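You operate a simulated robot arm through the tools that you are given. There is no shell and no other tool.

You run a simulated robot arm. Do the job below in one go: nothing can be reset, and whatever is moved stays where it is left.

JOB
The belt runs slack: stop it, tension it into the green, then give it a test run.
Fine: reset before the start; it ends stopped; tracking screws stay.

The check looks at the end state, three seconds after you hand in, the way a careful person would. Anything else that was tipped, shoved, dropped, spilled or broken makes it a failure.

ROBOT AND FRAMES
A 7-joint arm with a three-finger gripper, fixed in place. Base frame: the origin is on the floor under the middle of its stand, x ahead of it, y to its left, z up. Lengths are in mm, angles in degrees, forces in N, time in s.
It reaches about 1342 mm from its shoulder. Its first joint turns from -166.0 to 166.0 degrees. Payload 2.69 kg.
Tool frame: the origin (TCP) lies between the finger pads and is the grasp point; the fingertips stand 30 mm ahead of it; z points along the fingers, y is the line along which they close. The gripper opens to 128 mm; its body begins 117 mm behind the TCP.
Orientation is told as [roll, pitch, yaw] about the base's x, y, z axes, in that order, counted from this pose: with the fingers straight down and closing along the base's y, the tool's x points along the base's -x, its y along +y and its z along -z.

CONTROLS
- The arm moves only by the tool jog_arm. Its argument "series" is text: rows parted by semicolons, each of 6 numbers parted by spaces: the shift along the tool's x, y, z in mm, then the turn, a rotation vector about the tool's x, y, z in degrees. In form: tx ty tz ax ay az; .... A call has 1 to 20 rows; each row is the pose to reach, as a shift and turn from the pose commanded when the call began, along the tool's axes at that moment. "claw" is the finger opening in mm, from 0 to 128, set as the call begins (left out, the last holds). Rows are played at 5 a second. More than 50 mm and 8.6 degrees between two rows, or a gripper value outside its range, and nothing of the call is played. A pose out of reach is approached as far as the arm can. The call stops where the force on the tool passes 50 N (or 10 N more than at its start, if that is more) or the arm is blocked; 0.2 s more then pass. The fingers move at their own pace (about 127 mm/s each) and stop on an object; they squeeze with about 25 N. The grip force told is the motor's: it shows also when the fingers shut on nothing. Time passes only in rows, and 0.2 s behind the last, so rows that repeat a pose let the fingers close. It gives the time, the measured TCP pose, the force on the tool (base axes), the opening and the grip force at its end, in the units of the frame above (readings bear some noise), with the torque about the TCP (base axes, N m) and any sound that the robot's microphone picked up.
- Cameras (640 x 400 px; columns grow to the right, rows downward): "scene" is fixed at [40.7, -505.3, 1187.6]; the picture's right is [0.43, -0.90, 0.00], its down [-0.46, -0.22, -0.86] and it looks along [0.78, 0.37, -0.50] (base axes); focal length 347 px, centre (320, 200). "wrist" rides on the gripper at [58, 54, -131] in the tool frame; the picture's right is [-0.68, 0.74, 0.00], its down [-0.62, -0.57, -0.55] and it looks along [-0.40, -0.37, 0.84] (tool axes); focal length 234 px, centre (320, 200). There is no depth. A picture from a camera that has moved, and an enlarged one, comes with that camera's place and axes in the base frame and with its lens. The place of the scene camera against the robot may be out by one fixed shift of up to 18 mm in any direction.
- capture(camera): a new picture of that camera. The clock stands still meanwhile.
- move_column(by): moves the trunk up (or, below 0, down) by that many mm; the arm rides with it, the base frame stays. It gives what a move gives, with no picture.
- inspect(camera, box): a new picture of the part [left, top, right, bottom] of that camera's present view, enlarged. The clock stands still meanwhile.
- job_done(): hands the job in; it is judged then, once.

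Nothing tells you positions but the pictures and the camera data. Unless the task says otherwise, let go and move clear before handing in.

The tools are called after ">>>" by a JSON object that holds its "op" and its "data". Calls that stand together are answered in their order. jog_arm: Moves the arm, as the interface text tells. Its arguments: {"type":"object","properties":{"series":{"type":"string"},"claw":{"type":"number"}},"required":["series"]} The other tools are called the same way: move_column (by) moves the trunk up or down; capture (camera) takes a picture; inspect (camera, box) takes an enlarged picture of a part of a camera's view; job_done () hands the job in.

At the start:

```text
time: 0.0
position: [771.3, -231.6, 839.0]
orientation: [0.0, 0.0, 0.1]
wrist_force: [-0.2, 0.6, -0.5]
wrist_torque: [0.01, -0.03, -0.02]
opening: 127.8
grip_force: 0.1
trunk travel left (down, up): [-150.0, 200.0]
```

scene: 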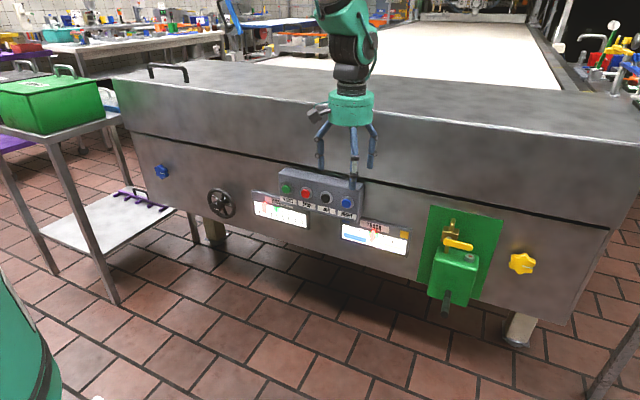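
wrist: 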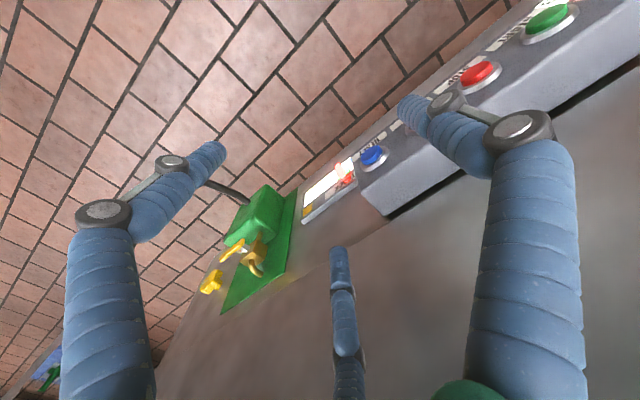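

I see a machine with a control box (green, red, black, blue buttons), two displays, a handwheel, a blue and a yellow star knob, and a green box with a padlock/lever. I'll enlarge the pictures first to read the labels.

>>> {"op": "inspect", "data": {"camera": "scene", "box": [240, 160, 420, 270]}}

>>> {"op": "inspect", "data": {"camera": "scene", "box": [400, 190, 560, 320]}}

>>> {"op": "inspect", "data": {"camera": "scene", "box": [140, 150, 260, 230]}}

>>> {"op": "inspect", "data": {"camera": "wrist", "box": [180, 120, 420, 320]}}

```text
3.56 times, centred on (330, 215) of scene
camera zoom: at [40.7, -505.3, 1187.6], right [0.43, -0.9, 0.0], down [-0.46, -0.22, -0.86], along [0.78, 0.37, -0.5], focal length 1233 px, centre (284, 147)
```

zoom: 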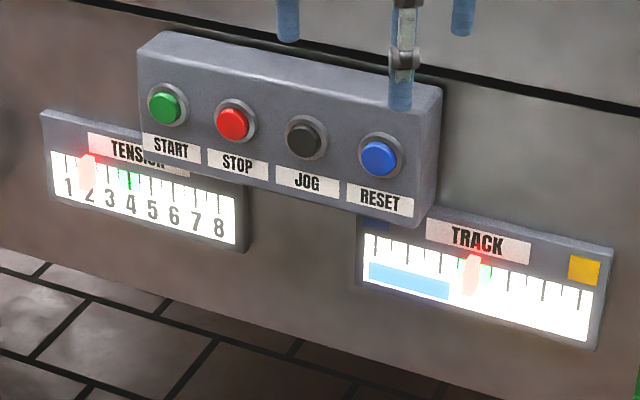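

```text
3.08 times, centred on (480, 255) of scene
camera zoom: at [40.7, -505.3, 1187.6], right [0.43, -0.9, 0.0], down [-0.46, -0.22, -0.86], along [0.78, 0.37, -0.5], focal length 1067 px, centre (-172, 31)
```

zoom: 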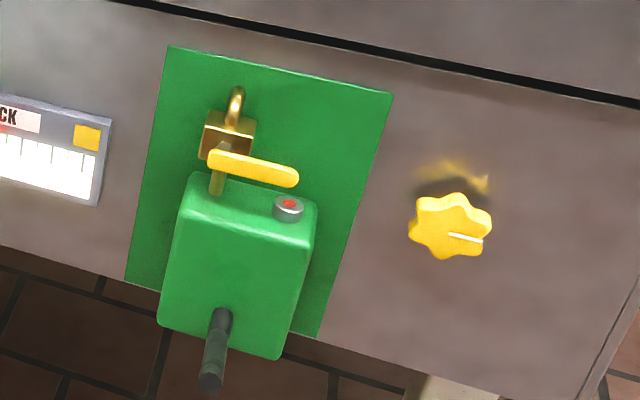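

```text
5.00 times, centred on (200, 190) of scene
camera zoom: at [40.7, -505.3, 1187.6], right [0.43, -0.9, 0.0], down [-0.46, -0.22, -0.86], along [0.78, 0.37, -0.5], focal length 1734 px, centre (920, 250)
```

zoom: 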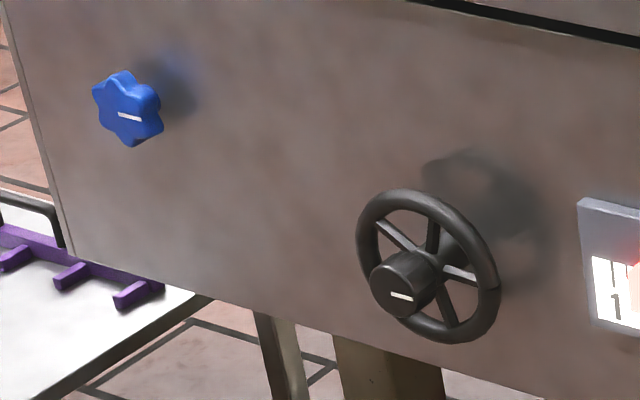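

```text
2.00 times, centred on (300, 220) of wrist
camera zoom: at [713.4, -178.2, 969.6], right [0.68, 0.74, 0.0], down [0.62, -0.57, 0.55], along [0.4, -0.37, -0.84], focal length 468 px, centre (360, 160)
```

zoom: 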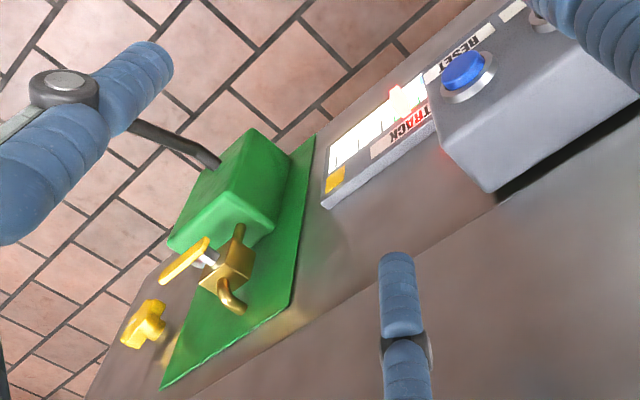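

The control row (START, STOP, JOG, RESET) sits on a face looking towards -x at about x≈845, z≈682, with y≈-11, -78, -144 and -209. The handwheel is near y≈240, z≈575, and tension reads about 2 with the green mark near 3.8. I'll back away and tip the tool to point at the panel.

>>> {"op": "jog_arm", "data": {"series": "17 0 0 0 -7.5 0; 34 0 0 0 -15 0; 51 0 0 0 -22.5 0; 68 0 0 0 -30 0; 85 0 0 0 -37.5 0; 102 0 0 0 -45 0; 119 0 0 0 -52.5 0; 136 0 0 0 -60 0; 153 0 0 0 -67.5 0; 170 0 0 0 -75 0; 187 0 0 0 -82.5 0; 204 0 0 0 -90 0"}}

```text
time: 2.6
position: [597.3, -266.4, 863.0]
orientation: [80.7, -86.9, -79.6]
wrist_force: [0.0, -0.7, 0.5]
wrist_torque: [-0.01, 0.12, -0.03]
opening: 128.0
grip_force: 0.1
out of reach, approached as far as the arm can: row 5, 6, 10, 11, 12
trunk travel left (down, up): [-150.0, 200.0]
```

The tool now points roughly along +x, though some rows were at the edge of reach. I'll look from both cameras.

>>> {"op": "capture", "data": {"camera": "scene"}}

>>> {"op": "capture", "data": {"camera": "wrist"}}

```text
taken
```

scene: 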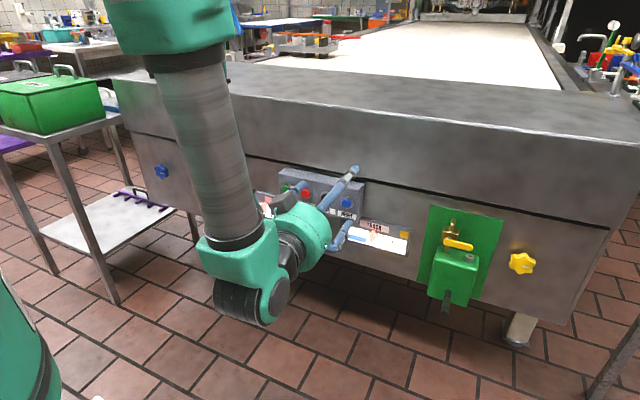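

```text
taken
camera wrist: at [465.1, -213.2, 808.6], right [-0.01, 0.7, 0.72], down [-0.53, -0.61, 0.59], along [0.85, -0.38, 0.38], focal length 234 px, centre (320, 200)
```

wrist: 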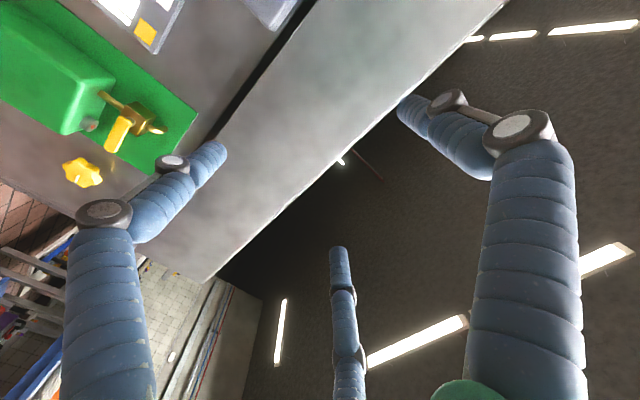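

The fingers point at the panel. Next I'll move forward a bit so the pose is within reach, and see how the commanded pose matches the measured one.

>>> {"op": "jog_arm", "data": {"series": "0 0 30 0 0 0; 0 0 60 0 0 0; 0 0 90 0 0 0; 0 0 90 0 0 0"}}

```text
time: 3.6
position: [688.8, -266.1, 860.9]
orientation: [77.2, -86.6, -76.0]
wrist_force: [0.5, -0.8, -0.9]
wrist_torque: [0.0, -0.04, 0.04]
opening: 128.1
grip_force: 0.0
trunk travel left (down, up): [-150.0, 200.0]
```

The move tracks well, and the commanded pose now equals the reached pose. Next I'll close the fingers and slide in front of the STOP button with standoff, straightening the tool.

>>> {"op": "jog_arm", "data": {"series": "29 30 1 0.2 -0.12 -0.55; 57 60 2 0.4 -0.25 -1.1; 86 89 3 0.6 -0.37 -1.65; 114 119 5 0.8 -0.5 -2.2; 143 149 6 1.0 -0.62 -2.75; 171.5 178.4 7 1.2 -0.75 -3.3; 171.5 178.4 7 1.2 -0.75 -3.3", "claw": 0}}

>>> {"op": "capture", "data": {"camera": "scene"}}

>>> {"op": "capture", "data": {"camera": "wrist"}}

```text
time: 5.2
position: [713.8, -101.1, 703.4]
orientation: [89.2, -83.6, -87.9]
wrist_force: [-0.1, 0.0, -0.4]
wrist_torque: [0.02, -0.05, 0.04]
opening: 2.2
grip_force: 25.2
out of reach, approached as far as the arm can: row 2, 3, 4, 5, 6, 7
trunk travel left (down, up): [-150.0, 200.0]
```

```text
taken
```

scene: 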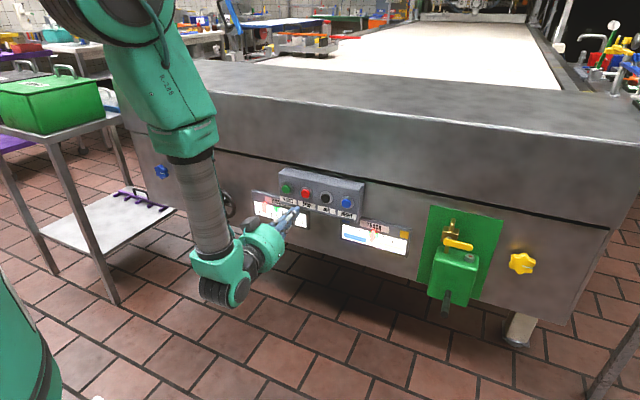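

```text
taken
camera wrist: at [582.0, -43.6, 651.5], right [-0.01, 0.65, 0.76], down [-0.53, -0.64, 0.55], along [0.85, -0.4, 0.36], focal length 234 px, centre (320, 200)
```

wrist: 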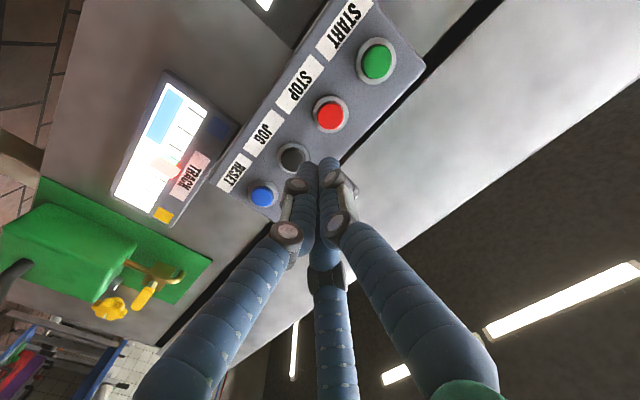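

The row of buttons is clear in the wrist view, but the arm folds awkwardly with its shoulder this high. I'll lower the trunk so the tool can point level more easily; nothing is below the arm here.

>>> {"op": "move_column", "data": {"by": -120}}

```text
time: 6.7
position: [713.1, -101.4, 583.3]
orientation: [89.3, -83.5, -88.1]
wrist_force: [0.6, 0.4, 0.2]
wrist_torque: [-0.01, -0.01, -0.01]
opening: 2.1
grip_force: 25.1
trunk travel left (down, up): [-30.0, 320.0]
```

I'll raise the tool to the button height (triangulated at about z≈700, cap front x≈838) and square it up, stopping about 50 mm short of STOP.

>>> {"op": "jog_arm", "data": {"series": "-28 9 12 0.3 0 -1.6; -57 17.5 24 0.6 0 -3.2; -85 26 36 0.9 0 -4.9; -113.9 35.1 47.3 1.2 0 -6.5; -113.9 35.1 47.3 1.2 0 -6.5", "claw": 0}}

>>> {"op": "capture", "data": {"camera": "scene"}}

>>> {"op": "capture", "data": {"camera": "wrist"}}

```text
time: 7.9
position: [772.8, -105.1, 706.2]
orientation: [83.3, -85.8, -81.4]
wrist_force: [-0.3, -0.5, 0.1]
wrist_torque: [0.0, 0.06, -0.02]
opening: 2.3
grip_force: 25.1
out of reach, approached as far as the arm can: row 1, 2, 3, 4, 5
trunk travel left (down, up): [-30.0, 320.0]
```

```text
taken
```

scene: 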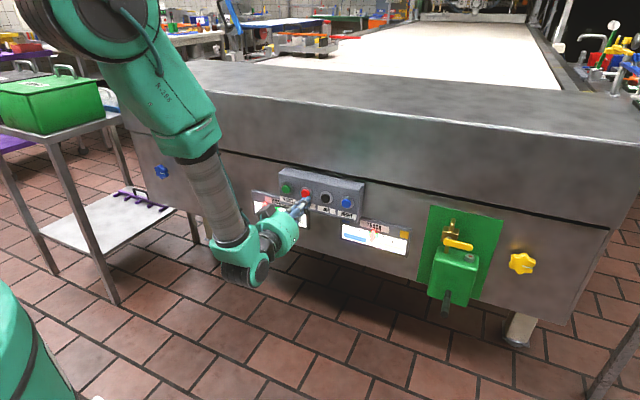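

```text
taken
camera wrist: at [639.9, -51.8, 651.5], right [-0.02, 0.69, 0.73], down [-0.52, -0.62, 0.58], along [0.85, -0.37, 0.37], focal length 234 px, centre (320, 200)
```

wrist: 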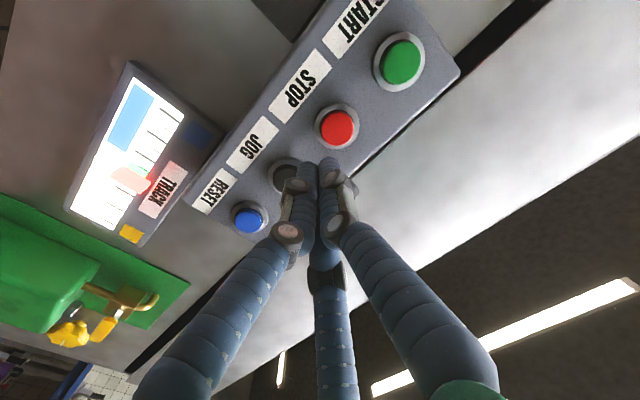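

The arm lands short in y and with a leftover twist about the tool axis, which suggests a wrist twist limit. I'll twist the tool the free way and then shift to the STOP button line, since twist doesn't matter for pressing.

>>> {"op": "jog_arm", "data": {"series": "0 0 -5 0 0 8; 0 0 -10 0 0 16; 0 0 -10 0 0 24; 0 0 -10 0 0 32; 0 0 -10 0 0 32", "claw": 0}}

```text
time: 9.1
position: [763.1, -104.6, 705.4]
orientation: [89.1, -53.9, -87.5]
wrist_force: [0.9, -0.2, -0.1]
wrist_torque: [0.01, -0.04, -0.01]
opening: 2.4
grip_force: 25.2
trunk travel left (down, up): [-30.0, 320.0]
```

>>> {"op": "jog_arm", "data": {"series": "7 6 4 0.4 -0.5 0; 13 12 8 0.8 -1.0 0; 19.8 18.1 12.9 1.1 -1.4 0; 19.8 18.1 12.9 1.1 -1.4 0", "claw": 0}}

>>> {"op": "capture", "data": {"camera": "wrist"}}

>>> {"op": "inspect", "data": {"camera": "scene", "box": [240, 160, 420, 270]}}

```text
time: 10.1
position: [763.7, -104.7, 706.8]
orientation: [89.1, -53.9, -87.5]
wrist_force: [-0.4, 1.3, -0.3]
wrist_torque: [0.0, -0.03, -0.01]
opening: 2.3
grip_force: 24.8
out of reach, approached as far as the arm can: row 1, 2, 3, 4
trunk travel left (down, up): [-30.0, 320.0]
```

```text
taken
camera wrist: at [630.0, -31.5, 691.6], right [0.0, 0.2, 0.98], down [-0.52, -0.84, 0.17], along [0.85, -0.51, 0.1], focal length 234 px, centre (320, 200)
```

wrist: 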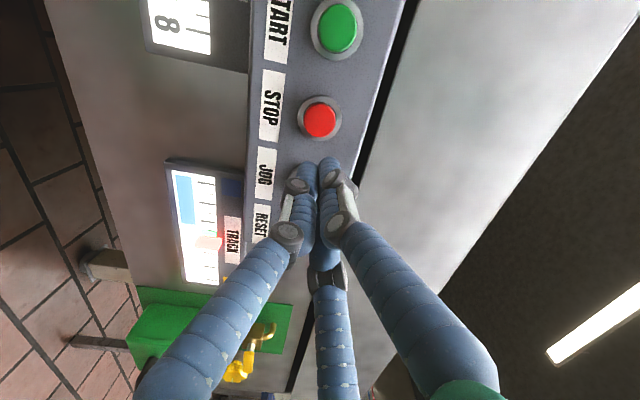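

```text
3.56 times, centred on (330, 215) of scene
camera zoom: at [40.7, -505.3, 1187.6], right [0.43, -0.9, 0.0], down [-0.46, -0.22, -0.86], along [0.78, 0.37, -0.5], focal length 1233 px, centre (284, 147)
```

zoom: 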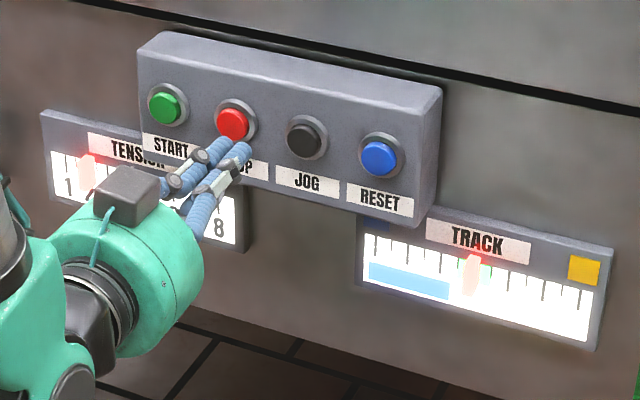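

Twisting is free, but a sideways shift isn't, so some other joint is at its limit. I'll tilt the fingers a little downward, which relieves the wrist bend, and try the shift again.

>>> {"op": "jog_arm", "data": {"series": "0 0 -5 4 5.4 0; 0 0 -10 8 10.8 0; 0 0 -10 11.8 16.2 0; 7 6 -10 11.8 16.2 0; 14 12 -10 11.8 16.2 0; 21 18 -10 11.8 16.2 0; 21 18 -10 11.8 16.2 0", "claw": 0}}

```text
time: 11.7
position: [751.5, -94.8, 701.7]
orientation: [58.3, -48.9, -63.4]
wrist_force: [0.4, -0.3, 0.1]
wrist_torque: [-0.02, 0.03, 0.02]
opening: 2.2
grip_force: 24.8
out of reach, approached as far as the arm can: row 1, 2, 3, 4, 5, 6, 7
trunk travel left (down, up): [-30.0, 320.0]
```

The failing poses are all ones close in to the shoulder, so the elbow looks to be at its folding limit and lowering the trunk made that worse. I'll raise the trunk to give the arm more room; the fingers stay about 60 mm clear of the machine face.

>>> {"op": "move_column", "data": {"by": 200}}

>>> {"op": "capture", "data": {"camera": "scene"}}

```text
time: 13.9
position: [751.7, -94.7, 900.0]
orientation: [58.3, -49.0, -63.5]
wrist_force: [0.0, -0.3, -0.4]
wrist_torque: [0.0, -0.02, 0.02]
opening: 2.3
grip_force: 24.5
trunk travel left (down, up): [-230.0, 120.0]
```

```text
taken
```

scene: 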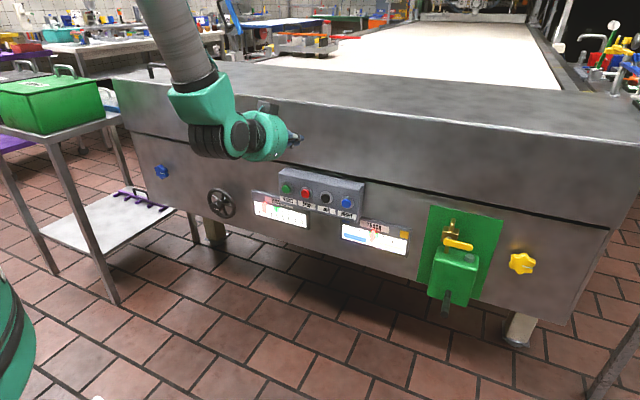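

Now there is room. I'll descend with the arm to the STOP height while levelling the tool.

>>> {"op": "jog_arm", "data": {"series": "26 -16 12 -2.3 -3.2 -0.1; 52 -32 24 -4.7 -6.5 -0.2; 78 -47 35 -7 -9.7 -0.3; 104 -63 47 -9.4 -13 -0.4; 130 -79 59 -11.7 -16.2 -0.5; 156 -94.8 70.8 -11.7 -16.2 -0.5; 156 -94.8 70.8 -11.7 -16.2 -0.5", "claw": 0}}

>>> {"op": "capture", "data": {"camera": "scene"}}

>>> {"op": "capture", "data": {"camera": "wrist"}}

```text
time: 15.5
position: [748.6, -99.5, 733.7]
orientation: [89.9, -54.2, -87.9]
wrist_force: [-0.2, -0.1, -0.6]
wrist_torque: [0.01, -0.07, -0.03]
opening: 2.1
grip_force: 24.7
out of reach, approached as far as the arm can: row 2, 3, 4, 5, 6, 7
trunk travel left (down, up): [-230.0, 120.0]
```

```text
taken
```

scene: 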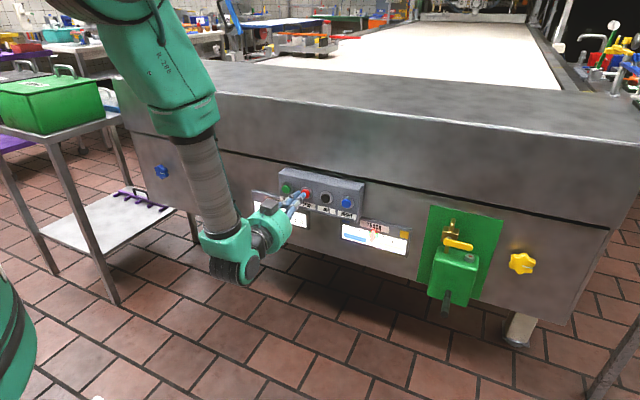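

```text
taken
camera wrist: at [614.9, -26.2, 717.3], right [-0.01, 0.2, 0.98], down [-0.52, -0.84, 0.17], along [0.85, -0.51, 0.11], focal length 234 px, centre (320, 200)
```

wrist: 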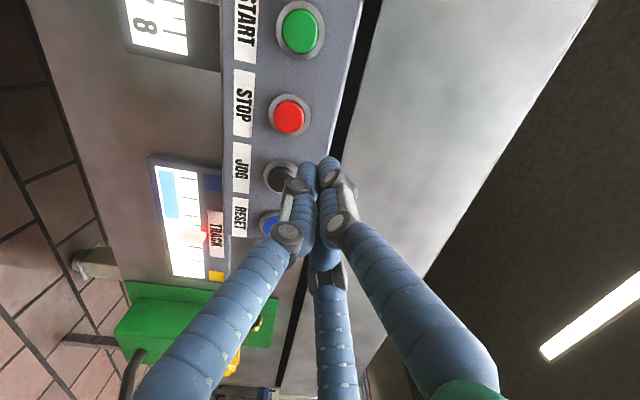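

The geometry fits an elbow-fold limit with the trunk low and a wrist-bend limit with it high, so a forward-down tilt of about 25° should be comfortable for the buttons. I'll tilt and line up with STOP.

>>> {"op": "jog_arm", "data": {"series": "7 1.2 4 4 4.8 0.2; 14 2.4 8 8.1 9.5 0.4; 21 3.6 12 12.1 14.3 0.7; 29 4.8 17.2 16.2 19.1 0.9; 29 4.8 17.2 16.2 19.1 0.9", "claw": 0}}

>>> {"op": "capture", "data": {"camera": "wrist"}}

>>> {"op": "inspect", "data": {"camera": "scene", "box": [240, 160, 420, 270]}}

```text
time: 16.7
position: [749.3, -107.7, 725.5]
orientation: [74.2, -52.6, -76.1]
wrist_force: [-0.6, -0.2, 0.1]
wrist_torque: [0.02, 0.06, 0.06]
opening: 2.3
grip_force: 25.0
out of reach, approached as far as the arm can: row 1, 2, 3, 4, 5
trunk travel left (down, up): [-230.0, 120.0]
```

```text
taken
camera wrist: at [615.9, -32.0, 731.8], right [0.16, 0.2, 0.97], down [-0.5, -0.83, 0.25], along [0.85, -0.52, -0.03], focal length 234 px, centre (320, 200)
```

wrist: 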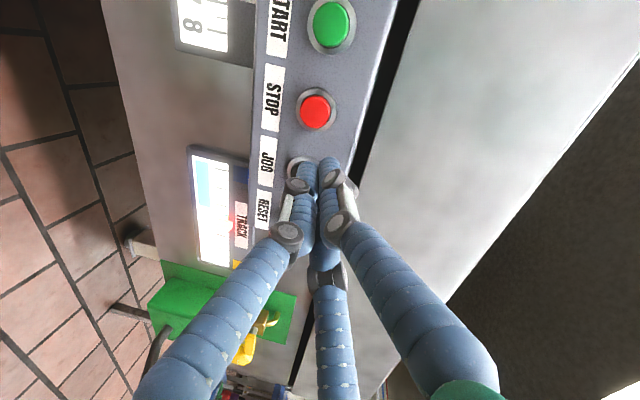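

```text
3.56 times, centred on (330, 215) of scene
camera zoom: at [40.7, -505.3, 1187.6], right [0.43, -0.9, 0.0], down [-0.46, -0.22, -0.86], along [0.78, 0.37, -0.5], focal length 1233 px, centre (284, 147)
```

zoom: 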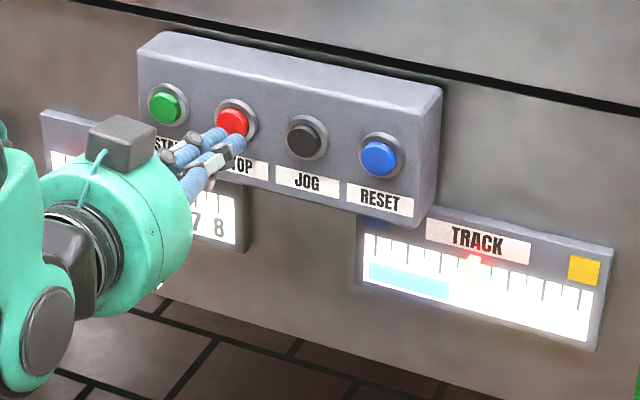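

The tilt barely moved. I'll probe which directions are free with a small pure forward move; the fingertips remain well short of the panel.

>>> {"op": "jog_arm", "data": {"series": "-2.2 1.2 14.8 0 0 0; -4.4 2.4 29.6 0 0 0", "claw": 0}}

```text
time: 17.3
position: [763.5, -106.2, 725.1]
orientation: [74.2, -52.5, -75.9]
wrist_force: [0.8, 0.2, -0.4]
wrist_torque: [0.01, -0.01, 0.01]
opening: 2.0
grip_force: 24.5
out of reach, approached as far as the arm can: row 2
trunk travel left (down, up): [-230.0, 120.0]
```

Forward, downward tilt and left are all blocked, which points to the forearm-roll joint being at its end stop. Yawing the tool to the left should free it, so I'll yaw about 18° and line up with STOP.

>>> {"op": "jog_arm", "data": {"series": "0 0 0 -4.8 3.5 -1; 0 0 0 -9.5 7 -2; 0 0 0 -14.3 10.5 -3; 13 1.4 1.9 -14.3 10.5 -3; 26.5 2.8 3.7 -14.3 10.5 -3; 26.5 2.8 3.7 -14.3 10.5 -3", "claw": 0}}

>>> {"op": "capture", "data": {"camera": "wrist"}}

>>> {"op": "inspect", "data": {"camera": "scene", "box": [240, 160, 420, 270]}}

```text
time: 18.7
position: [763.4, -87.9, 706.7]
orientation: [74.1, -52.7, -58.0]
wrist_force: [0.0, -0.8, -0.8]
wrist_torque: [0.02, 0.01, -0.03]
opening: 2.1
grip_force: 25.4
trunk travel left (down, up): [-230.0, 120.0]
```

```text
taken
camera wrist: at [614.4, -57.8, 712.1], right [0.09, 0.24, 0.97], down [-0.21, -0.94, 0.25], along [0.97, -0.23, -0.03], focal length 234 px, centre (320, 200)
```

wrist: 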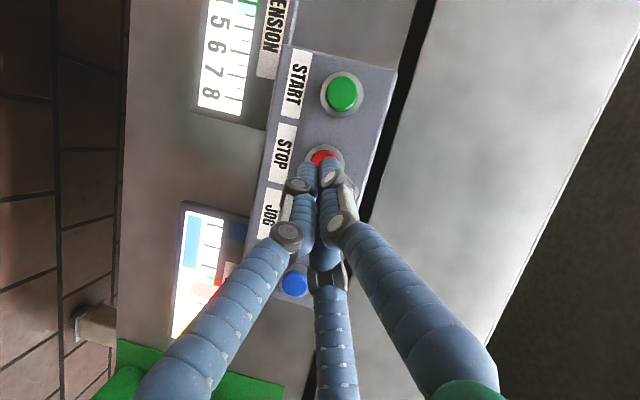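

```text
3.56 times, centred on (330, 215) of scene
camera zoom: at [40.7, -505.3, 1187.6], right [0.43, -0.9, 0.0], down [-0.46, -0.22, -0.86], along [0.78, 0.37, -0.5], focal length 1233 px, centre (284, 147)
```

zoom: 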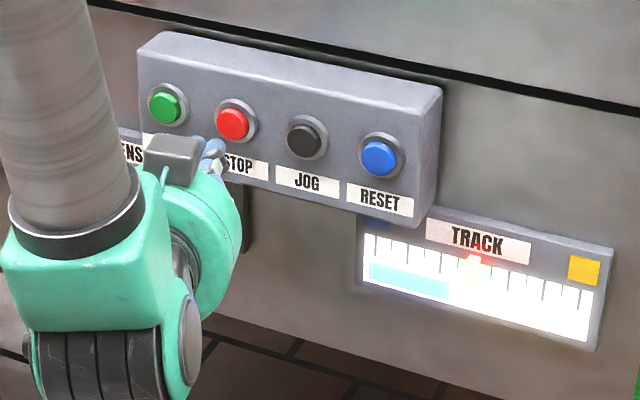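

That worked: no limit now, and the fingertips sit about 47 mm in front of STOP at y≈-78, z≈701. I'll advance along +x in small steps to press it.

>>> {"op": "jog_arm", "data": {"series": "-6.4 -3.5 18.6 0 0 0; -11.6 -6.2 33.5 0 0 0; -12.8 -6.9 37.2 0 0 0; -13.5 -7.3 39.1 0 0 0; -14.1 -7.6 41 0 0 0; -14.8 -8 42.8 0 0 0", "claw": 0}}

>>> {"op": "capture", "data": {"camera": "wrist"}}

>>> {"op": "inspect", "data": {"camera": "scene", "box": [240, 160, 420, 270]}}

```text
time: 20.1
position: [808.7, -88.1, 706.3]
orientation: [74.3, -52.7, -58.2]
wrist_force: [-1.7, -2.8, -0.6]
wrist_torque: [-0.02, 0.02, -0.02]
opening: 2.4
grip_force: 25.2
trunk travel left (down, up): [-230.0, 120.0]
heard: click
```

```text
taken
camera wrist: at [660.1, -58.0, 712.6], right [0.09, 0.24, 0.97], down [-0.22, -0.94, 0.25], along [0.97, -0.23, -0.03], focal length 234 px, centre (320, 200)
```

wrist: 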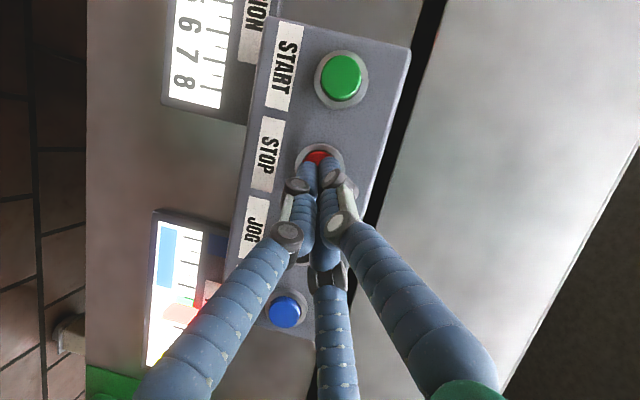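

```text
3.56 times, centred on (330, 215) of scene
camera zoom: at [40.7, -505.3, 1187.6], right [0.43, -0.9, 0.0], down [-0.46, -0.22, -0.86], along [0.78, 0.37, -0.5], focal length 1233 px, centre (284, 147)
```

zoom: 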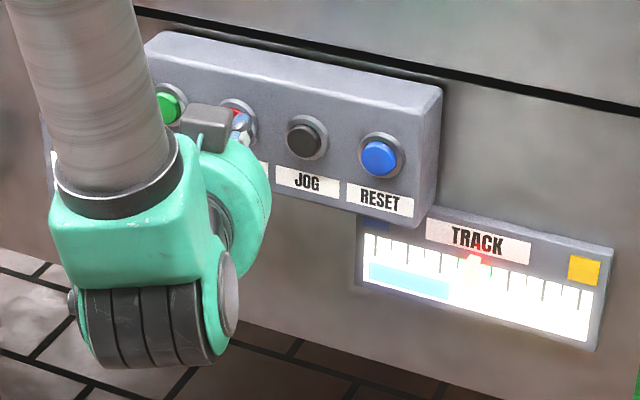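

I heard a click at the expected contact depth with light force. I'll back off and check the state.

>>> {"op": "jog_arm", "data": {"series": "3.2 1.7 -9.3 0 0 0; 9.6 5.2 -27.9 0 0 0; 16 8.6 -46.5 0 0 0; 16 8.6 -46.5 0 0 0", "claw": 0}}

>>> {"op": "capture", "data": {"camera": "scene"}}

>>> {"op": "inspect", "data": {"camera": "scene", "box": [330, 210, 430, 270]}}

>>> {"op": "inspect", "data": {"camera": "scene", "box": [260, 10, 580, 100]}}

```text
time: 21.1
position: [759.3, -88.2, 706.2]
orientation: [74.2, -52.6, -58.0]
wrist_force: [-0.3, -0.3, 0.2]
wrist_torque: [0.03, 0.02, 0.0]
opening: 2.2
grip_force: 25.4
trunk travel left (down, up): [-230.0, 120.0]
```

```text
taken
```

scene: 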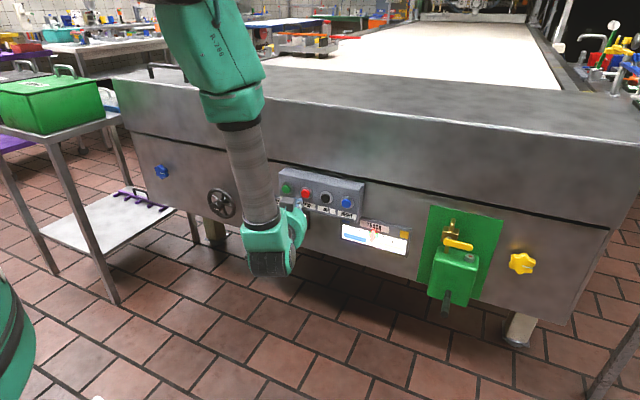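

```text
6.40 times, centred on (380, 240) of scene
camera zoom: at [40.7, -505.3, 1187.6], right [0.43, -0.9, 0.0], down [-0.46, -0.22, -0.86], along [0.78, 0.37, -0.5], focal length 2219 px, centre (-64, -56)
```

zoom: 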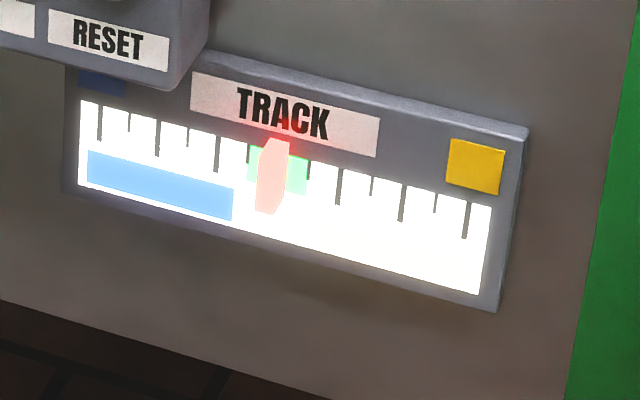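

```text
2.00 times, centred on (420, 55) of scene
camera zoom: at [40.7, -505.3, 1187.6], right [0.43, -0.9, 0.0], down [-0.46, -0.22, -0.86], along [0.78, 0.37, -0.5], focal length 693 px, centre (120, 490)
```

zoom: 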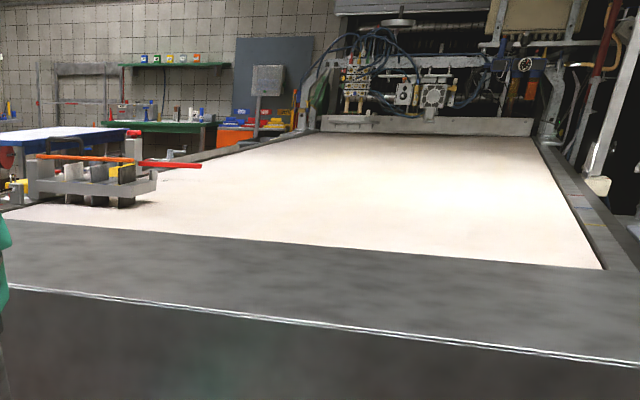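

>>> {"op": "inspect", "data": {"camera": "scene", "box": [240, 160, 420, 270]}}

>>> {"op": "capture", "data": {"camera": "wrist"}}

```text
3.56 times, centred on (330, 215) of scene
camera zoom: at [40.7, -505.3, 1187.6], right [0.43, -0.9, 0.0], down [-0.46, -0.22, -0.86], along [0.78, 0.37, -0.5], focal length 1233 px, centre (284, 147)
```

zoom: 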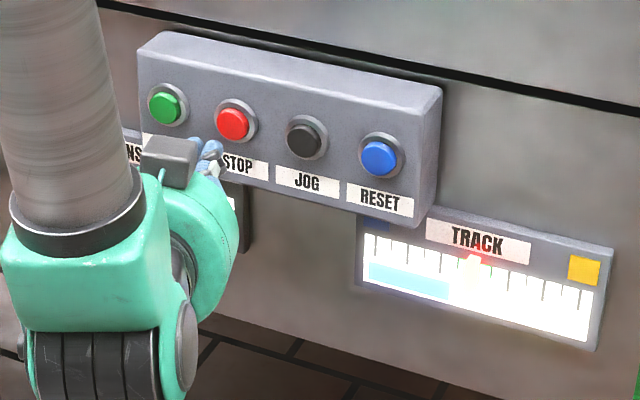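

```text
taken
camera wrist: at [610.4, -57.7, 712.7], right [0.09, 0.24, 0.97], down [-0.22, -0.94, 0.25], along [0.97, -0.23, -0.03], focal length 234 px, centre (320, 200)
```

wrist: 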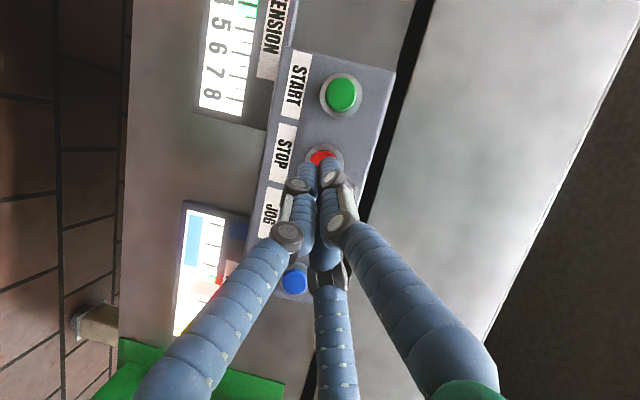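

The belt itself is featureless, so I can't see it stop. STOP is harmless to repeat, so I'll press it once more slightly deeper to be sure it registered.

>>> {"op": "jog_arm", "data": {"series": "-9.6 -5.2 27.9 0 0 0; -14.4 -7.8 41.9 0 0 0; -15.4 -8.3 44.7 0 0 0; -16.1 -8.7 46.6 0 0 0; -16.7 -9 48.4 0 0 0; -17.3 -9.3 50.3 0 0 0", "claw": 0}}

>>> {"op": "capture", "data": {"camera": "wrist"}}

```text
time: 22.5
position: [811.8, -88.2, 705.2]
orientation: [74.2, -52.5, -58.1]
wrist_force: [-18.5, -1.0, 7.5]
wrist_torque: [0.03, -0.13, -0.05]
opening: 2.2
grip_force: 25.0
trunk travel left (down, up): [-230.0, 120.0]
heard: click
```

```text
taken
camera wrist: at [662.7, -58.0, 712.3], right [0.09, 0.24, 0.97], down [-0.21, -0.94, 0.25], along [0.97, -0.23, -0.03], focal length 234 px, centre (320, 200)
```

wrist: 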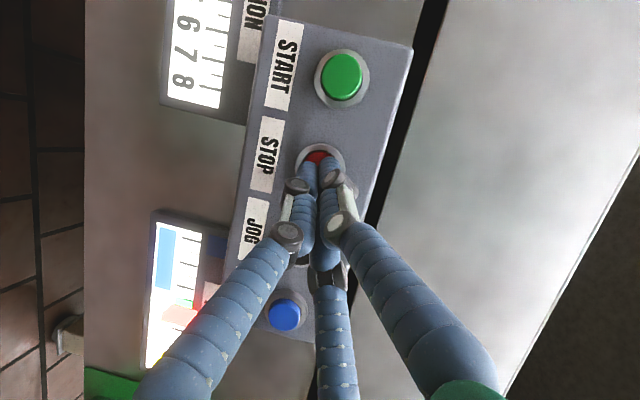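

STOP bottomed out at about 18 N with a click, so it is surely pressed. I'll back off and rise, then set the wrist up for the handwheel on the left.

>>> {"op": "jog_arm", "data": {"series": "8.8 4.8 -25.6 0 0 0; 17.7 9.5 -51.2 0 0 0; -14.1 32.8 -57.8 0 0 0; -46 56.1 -64.5 0 0 0; -77.8 79.4 -71.1 0 0 0; -109.6 102.7 -77.8 0 0 0; -109.6 102.7 -77.8 0 0 0", "claw": 0}}

>>> {"op": "inspect", "data": {"camera": "scene", "box": [240, 160, 420, 270]}}

>>> {"op": "capture", "data": {"camera": "wrist"}}

```text
time: 24.1
position: [757.8, -86.5, 864.3]
orientation: [74.3, -52.7, -58.2]
wrist_force: [0.3, 1.0, 0.5]
wrist_torque: [-0.03, 0.0, -0.03]
opening: 2.3
grip_force: 25.1
trunk travel left (down, up): [-230.0, 120.0]
```

```text
3.56 times, centred on (330, 215) of scene
camera zoom: at [40.7, -505.3, 1187.6], right [0.43, -0.9, 0.0], down [-0.46, -0.22, -0.86], along [0.78, 0.37, -0.5], focal length 1233 px, centre (284, 147)
```

zoom: 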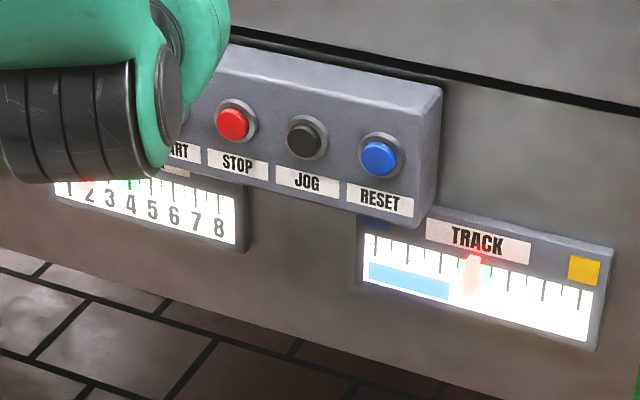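

```text
taken
camera wrist: at [608.1, -56.4, 871.1], right [0.09, 0.24, 0.97], down [-0.22, -0.94, 0.25], along [0.97, -0.23, -0.03], focal length 234 px, centre (320, 200)
```

wrist: 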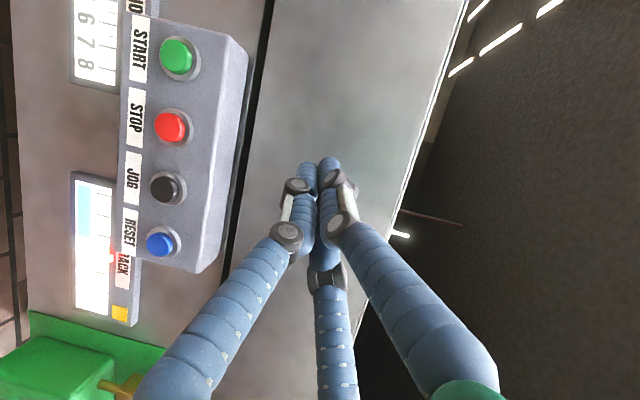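

I'll tip the tool to point down here, clear of the machine, so I can come back level from the other side for the wheel.

>>> {"op": "jog_arm", "data": {"series": "0 0 0 4.6 6.3 0; 0 0 0 9.2 12.5 0; 0 0 0 13.8 18.8 0; 0 0 0 18.4 25.1 0; 0 0 0 22.9 31.4 0; 0 0 0 27.5 37.7 0; 0 0 0 32.1 44 0; 0 0 0 36.7 50.2 0; 0 0 0 41.3 56.5 0; 0 0 0 41.3 56.5 0", "claw": 0}}

>>> {"op": "capture", "data": {"camera": "scene"}}

```text
time: 26.3
position: [759.1, -88.1, 866.1]
orientation: [6.4, -8.6, -17.4]
wrist_force: [-1.2, -0.5, 0.4]
wrist_torque: [-0.03, 0.04, 0.02]
opening: 2.3
grip_force: 25.3
out of reach, approached as far as the arm can: row 9
trunk travel left (down, up): [-230.0, 120.0]
```

```text
taken
```

scene: 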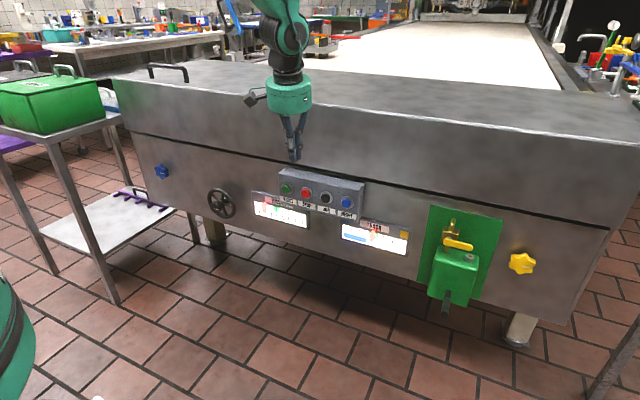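

Good, the arm is back in an easy posture and the gauges and wheel are in clear view. I'll enlarge both.

>>> {"op": "inspect", "data": {"camera": "scene", "box": [245, 180, 325, 235]}}

>>> {"op": "inspect", "data": {"camera": "scene", "box": [195, 175, 255, 225]}}

>>> {"op": "capture", "data": {"camera": "wrist"}}

```text
7.27 times, centred on (285, 208) of scene
camera zoom: at [40.7, -505.3, 1187.6], right [0.43, -0.9, 0.0], down [-0.46, -0.22, -0.86], along [0.78, 0.37, -0.5], focal length 2521 px, centre (574, 146)
```

zoom: 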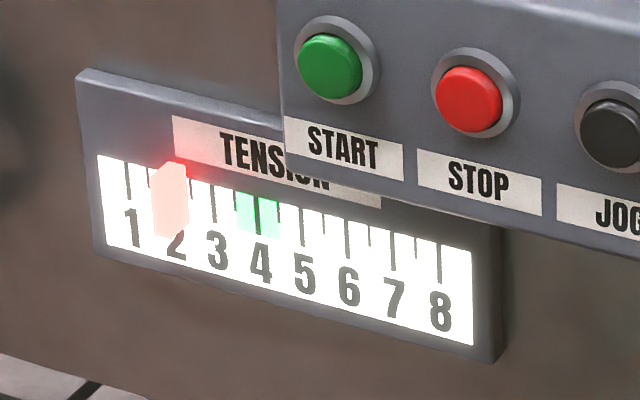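

```text
8.00 times, centred on (225, 200) of scene
camera zoom: at [40.7, -505.3, 1187.6], right [0.43, -0.9, 0.0], down [-0.46, -0.22, -0.86], along [0.78, 0.37, -0.5], focal length 2774 px, centre (1080, 200)
```

zoom: 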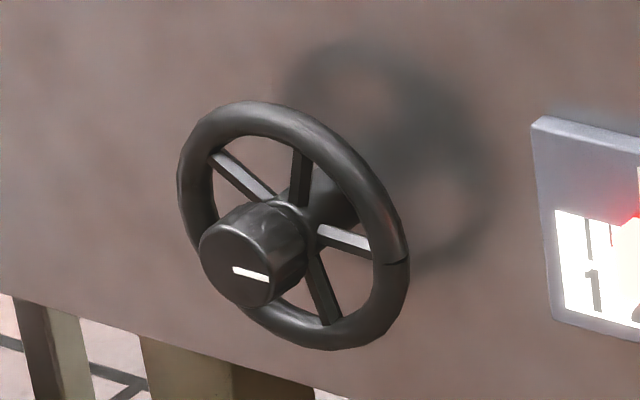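

```text
taken
camera wrist: at [697.6, -28.7, 991.9], right [0.85, 0.5, 0.18], down [0.33, -0.76, 0.57], along [0.42, -0.42, -0.8], focal length 234 px, centre (320, 200)
```

wrist: 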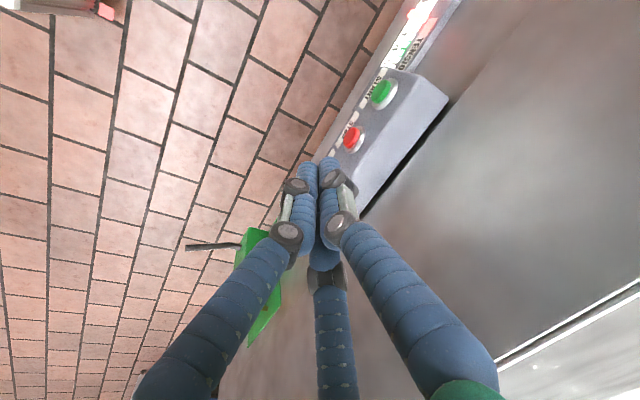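

Tension reads about 1.9 and the green zone spans roughly 3.5–4.5. I'll carry the tool left in front of the wheel, well clear of the face, and swing it to point right-and-down first so the wrist takes the correct bend.

>>> {"op": "jog_arm", "data": {"series": "18.3 32.4 2.7 0 0 0; 36.6 64.8 5.3 0 0 0; 54.8 97.2 8 0 0 0; 73.1 129.6 10.6 0 0 0; 91.4 162 13.3 0 0 0; 109.7 194.3 15.9 0 0 0; 127.9 226.7 18.6 0 0 0; 146.2 259.1 21.2 0 0 0; 164.5 291.5 23.9 0 0 0; 164.5 291.5 23.9 4.6 -6.1 0; 164.5 291.5 23.9 9.3 -12.2 0; 164.5 291.5 23.9 13.9 -18.4 0; 164.5 291.5 23.9 18.5 -24.5 0; 164.5 291.5 23.9 23.2 -30.6 0; 164.5 291.5 23.9 27.8 -36.7 0; 164.5 291.5 23.9 27.8 -36.7 0", "claw": 0}}

>>> {"op": "capture", "data": {"camera": "scene"}}

>>> {"op": "capture", "data": {"camera": "wrist"}}

```text
time: 29.7
position: [688.8, 239.9, 849.7]
orientation: [-25.6, -44.3, -10.7]
wrist_force: [-0.3, 0.3, -1.0]
wrist_torque: [-0.04, -0.02, -0.02]
opening: 2.3
grip_force: 25.1
out of reach, approached as far as the arm can: row 10
trunk travel left (down, up): [-230.0, 120.0]
```

```text
taken
```

scene: 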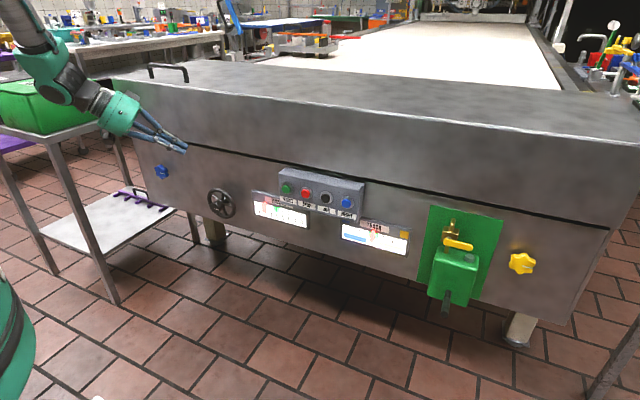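

```text
taken
camera wrist: at [603.8, 363.3, 876.7], right [0.82, 0.52, 0.24], down [-0.13, -0.25, 0.96], along [0.56, -0.81, -0.14], focal length 234 px, centre (320, 200)
```

wrist: 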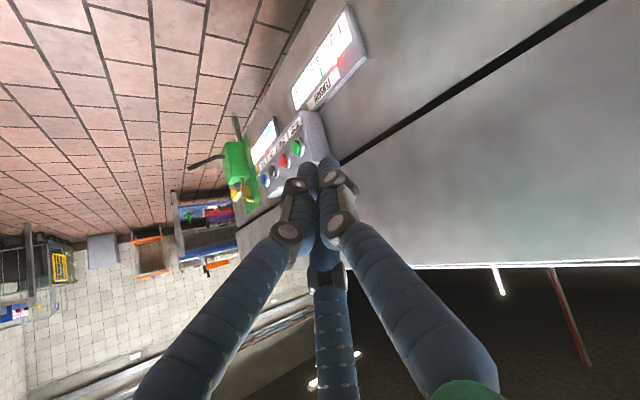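

The branch is good now. Next I'll lower 150 mm and swing the tool level to face the wheel, still about 70 mm short of it.

>>> {"op": "jog_arm", "data": {"series": "26.4 12.7 23.5 0 0 0; 52.7 25.3 47 0 0 0; 79 38 70.6 0 0 0; 105.4 50.6 94.1 0 0 0; 105.4 50.6 94.1 -4 -6 0; 105.4 50.6 94.1 -7.9 -12 0; 105.4 50.6 94.1 -11.9 -18 0; 105.4 50.6 94.1 -15.8 -24 0; 105.4 50.6 94.1 -19.8 -29.9 0; 105.4 50.6 94.1 -23.7 -35.9 0; 105.4 50.6 94.1 -27.7 -41.9 0; 105.4 50.6 94.1 -31.6 -47.9 0; 105.4 50.6 94.1 -31.6 -47.9 0", "claw": 0}}

>>> {"op": "capture", "data": {"camera": "scene"}}

>>> {"op": "capture", "data": {"camera": "wrist"}}

```text
time: 32.5
position: [689.6, 243.7, 699.4]
orientation: [-89.9, -83.4, 89.9]
wrist_force: [0.1, 0.0, 0.7]
wrist_torque: [0.02, -0.01, -0.01]
opening: 2.1
grip_force: 25.4
trunk travel left (down, up): [-230.0, 120.0]
```

```text
taken
```

scene: 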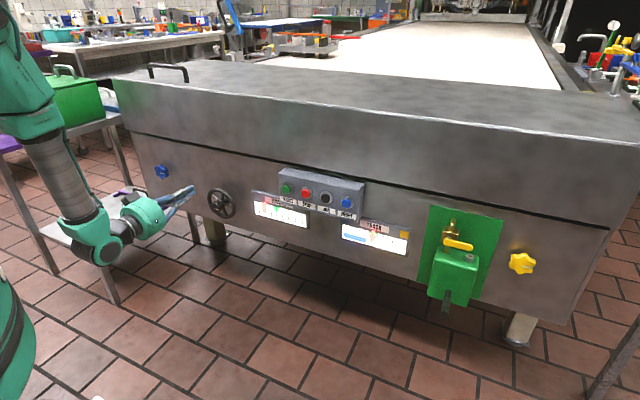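

```text
taken
camera wrist: at [558.8, 291.3, 635.5], right [0.0, 0.81, 0.59], down [-0.55, -0.49, 0.68], along [0.84, -0.32, 0.44], focal length 234 px, centre (320, 200)
```

wrist: 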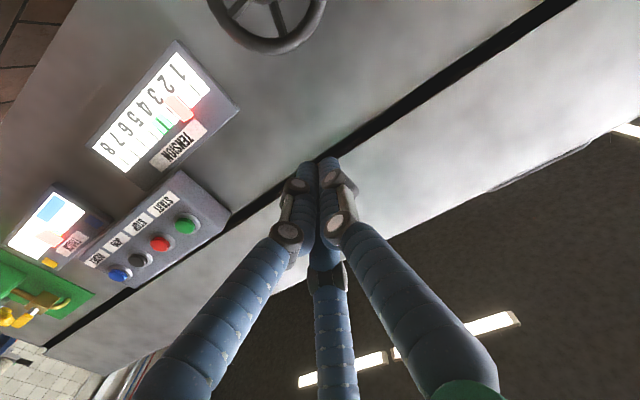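

Everything was reached and both gauges and wheel are visible. I'll lower to the wheel's height and look to fix its position.

>>> {"op": "jog_arm", "data": {"series": "36.4 4.2 0 0 0 0; 72.9 8.5 0 0 0 0; 109.3 12.7 0 0 0 0; 109.3 12.7 0 0 0 0", "claw": 100}}

>>> {"op": "capture", "data": {"camera": "scene"}}

>>> {"op": "capture", "data": {"camera": "wrist"}}

```text
time: 33.5
position: [688.9, 245.0, 590.2]
orientation: [-89.6, -83.5, 89.5]
wrist_force: [0.4, -0.4, 0.8]
wrist_torque: [-0.01, -0.02, -0.03]
opening: 100.0
grip_force: 0.0
trunk travel left (down, up): [-230.0, 120.0]
```

```text
taken
```

scene: 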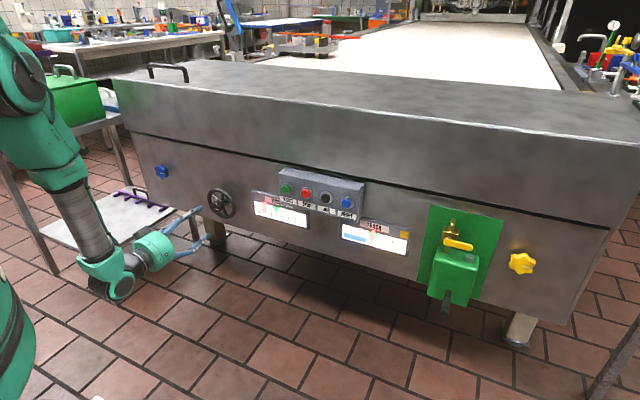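

```text
taken
camera wrist: at [559.5, 291.2, 525.9], right [0.0, 0.81, 0.59], down [-0.55, -0.49, 0.68], along [0.84, -0.32, 0.44], focal length 234 px, centre (320, 200)
```

wrist: 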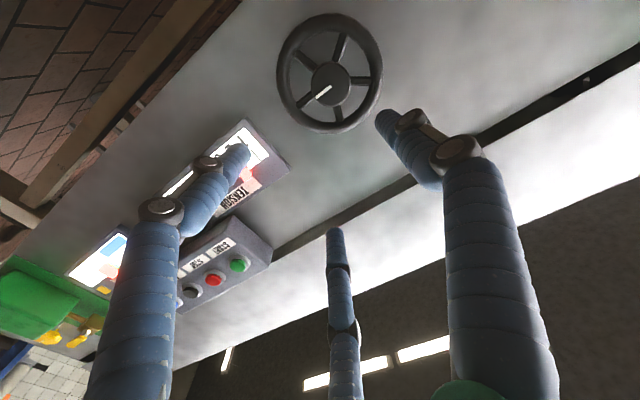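

>>> {"op": "inspect", "data": {"camera": "wrist", "box": [260, 5, 400, 145]}}

>>> {"op": "inspect", "data": {"camera": "scene", "box": [195, 175, 255, 225]}}

```text
2.86 times, centred on (330, 75) of wrist
camera zoom: at [559.5, 291.2, 525.9], right [0.0, 0.81, 0.59], down [-0.55, -0.49, 0.68], along [0.84, -0.32, 0.44], focal length 669 px, centre (291, 557)
```

zoom: 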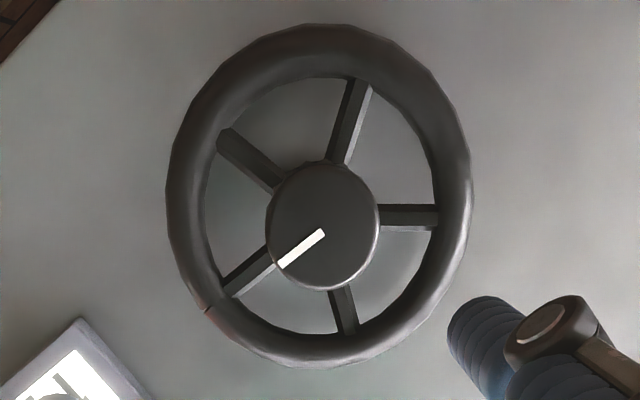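

```text
8.00 times, centred on (225, 200) of scene
camera zoom: at [40.7, -505.3, 1187.6], right [0.43, -0.9, 0.0], down [-0.46, -0.22, -0.86], along [0.78, 0.37, -0.5], focal length 2774 px, centre (1080, 200)
```

zoom: 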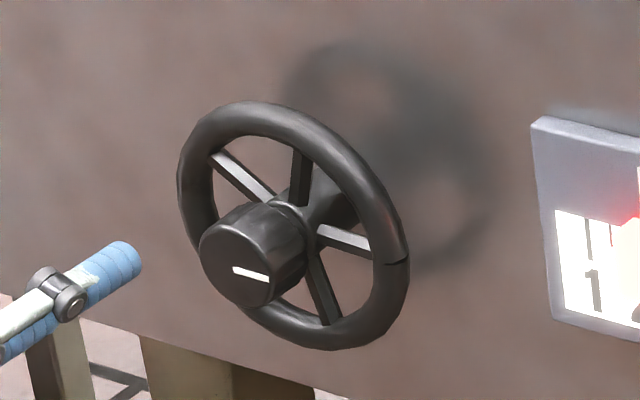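

The knob at the wheel's hub is about 42 mm across, with its front face at about (829, 282, 558) and the rim plane behind at x≈872. I'll line up on its axis with the fingers open and move to a standoff.

>>> {"op": "jog_arm", "data": {"series": "14 20 0 0 0 0; 28.1 40 0 0 0 0; 28.1 40 30 0 0 0; 28.1 40 60 0 0 0; 28.1 40 80 0 0 0; 28.1 40 80 0 0 0", "claw": 100}}

>>> {"op": "capture", "data": {"camera": "wrist"}}

>>> {"op": "inspect", "data": {"camera": "scene", "box": [155, 165, 275, 245]}}

```text
time: 34.9
position: [769.6, 280.7, 555.6]
orientation: [-89.3, -83.5, 89.4]
wrist_force: [0.2, 0.7, 0.7]
wrist_torque: [0.01, 0.02, 0.0]
opening: 100.0
grip_force: 0.0
trunk travel left (down, up): [-230.0, 120.0]
```

```text
taken
camera wrist: at [639.4, 327.1, 491.9], right [0.0, 0.81, 0.59], down [-0.55, -0.49, 0.68], along [0.84, -0.32, 0.44], focal length 234 px, centre (320, 200)
```

wrist: 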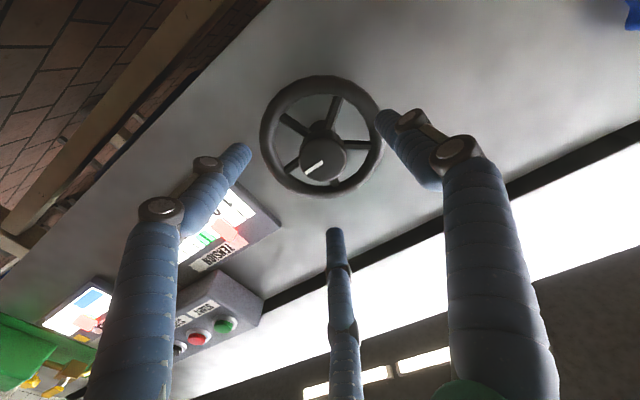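

```text
5.00 times, centred on (215, 205) of scene
camera zoom: at [40.7, -505.3, 1187.6], right [0.43, -0.9, 0.0], down [-0.46, -0.22, -0.86], along [0.78, 0.37, -0.5], focal length 1734 px, centre (845, 175)
```

zoom: 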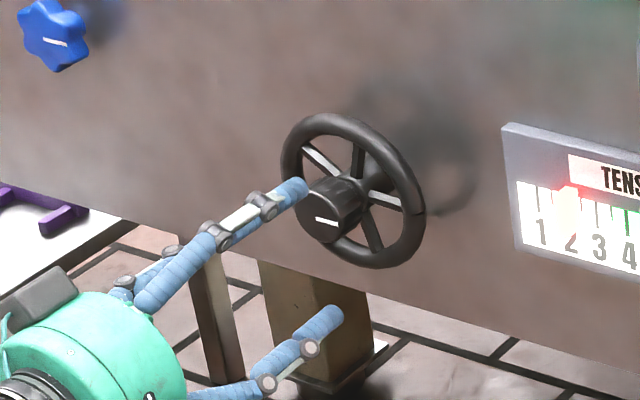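

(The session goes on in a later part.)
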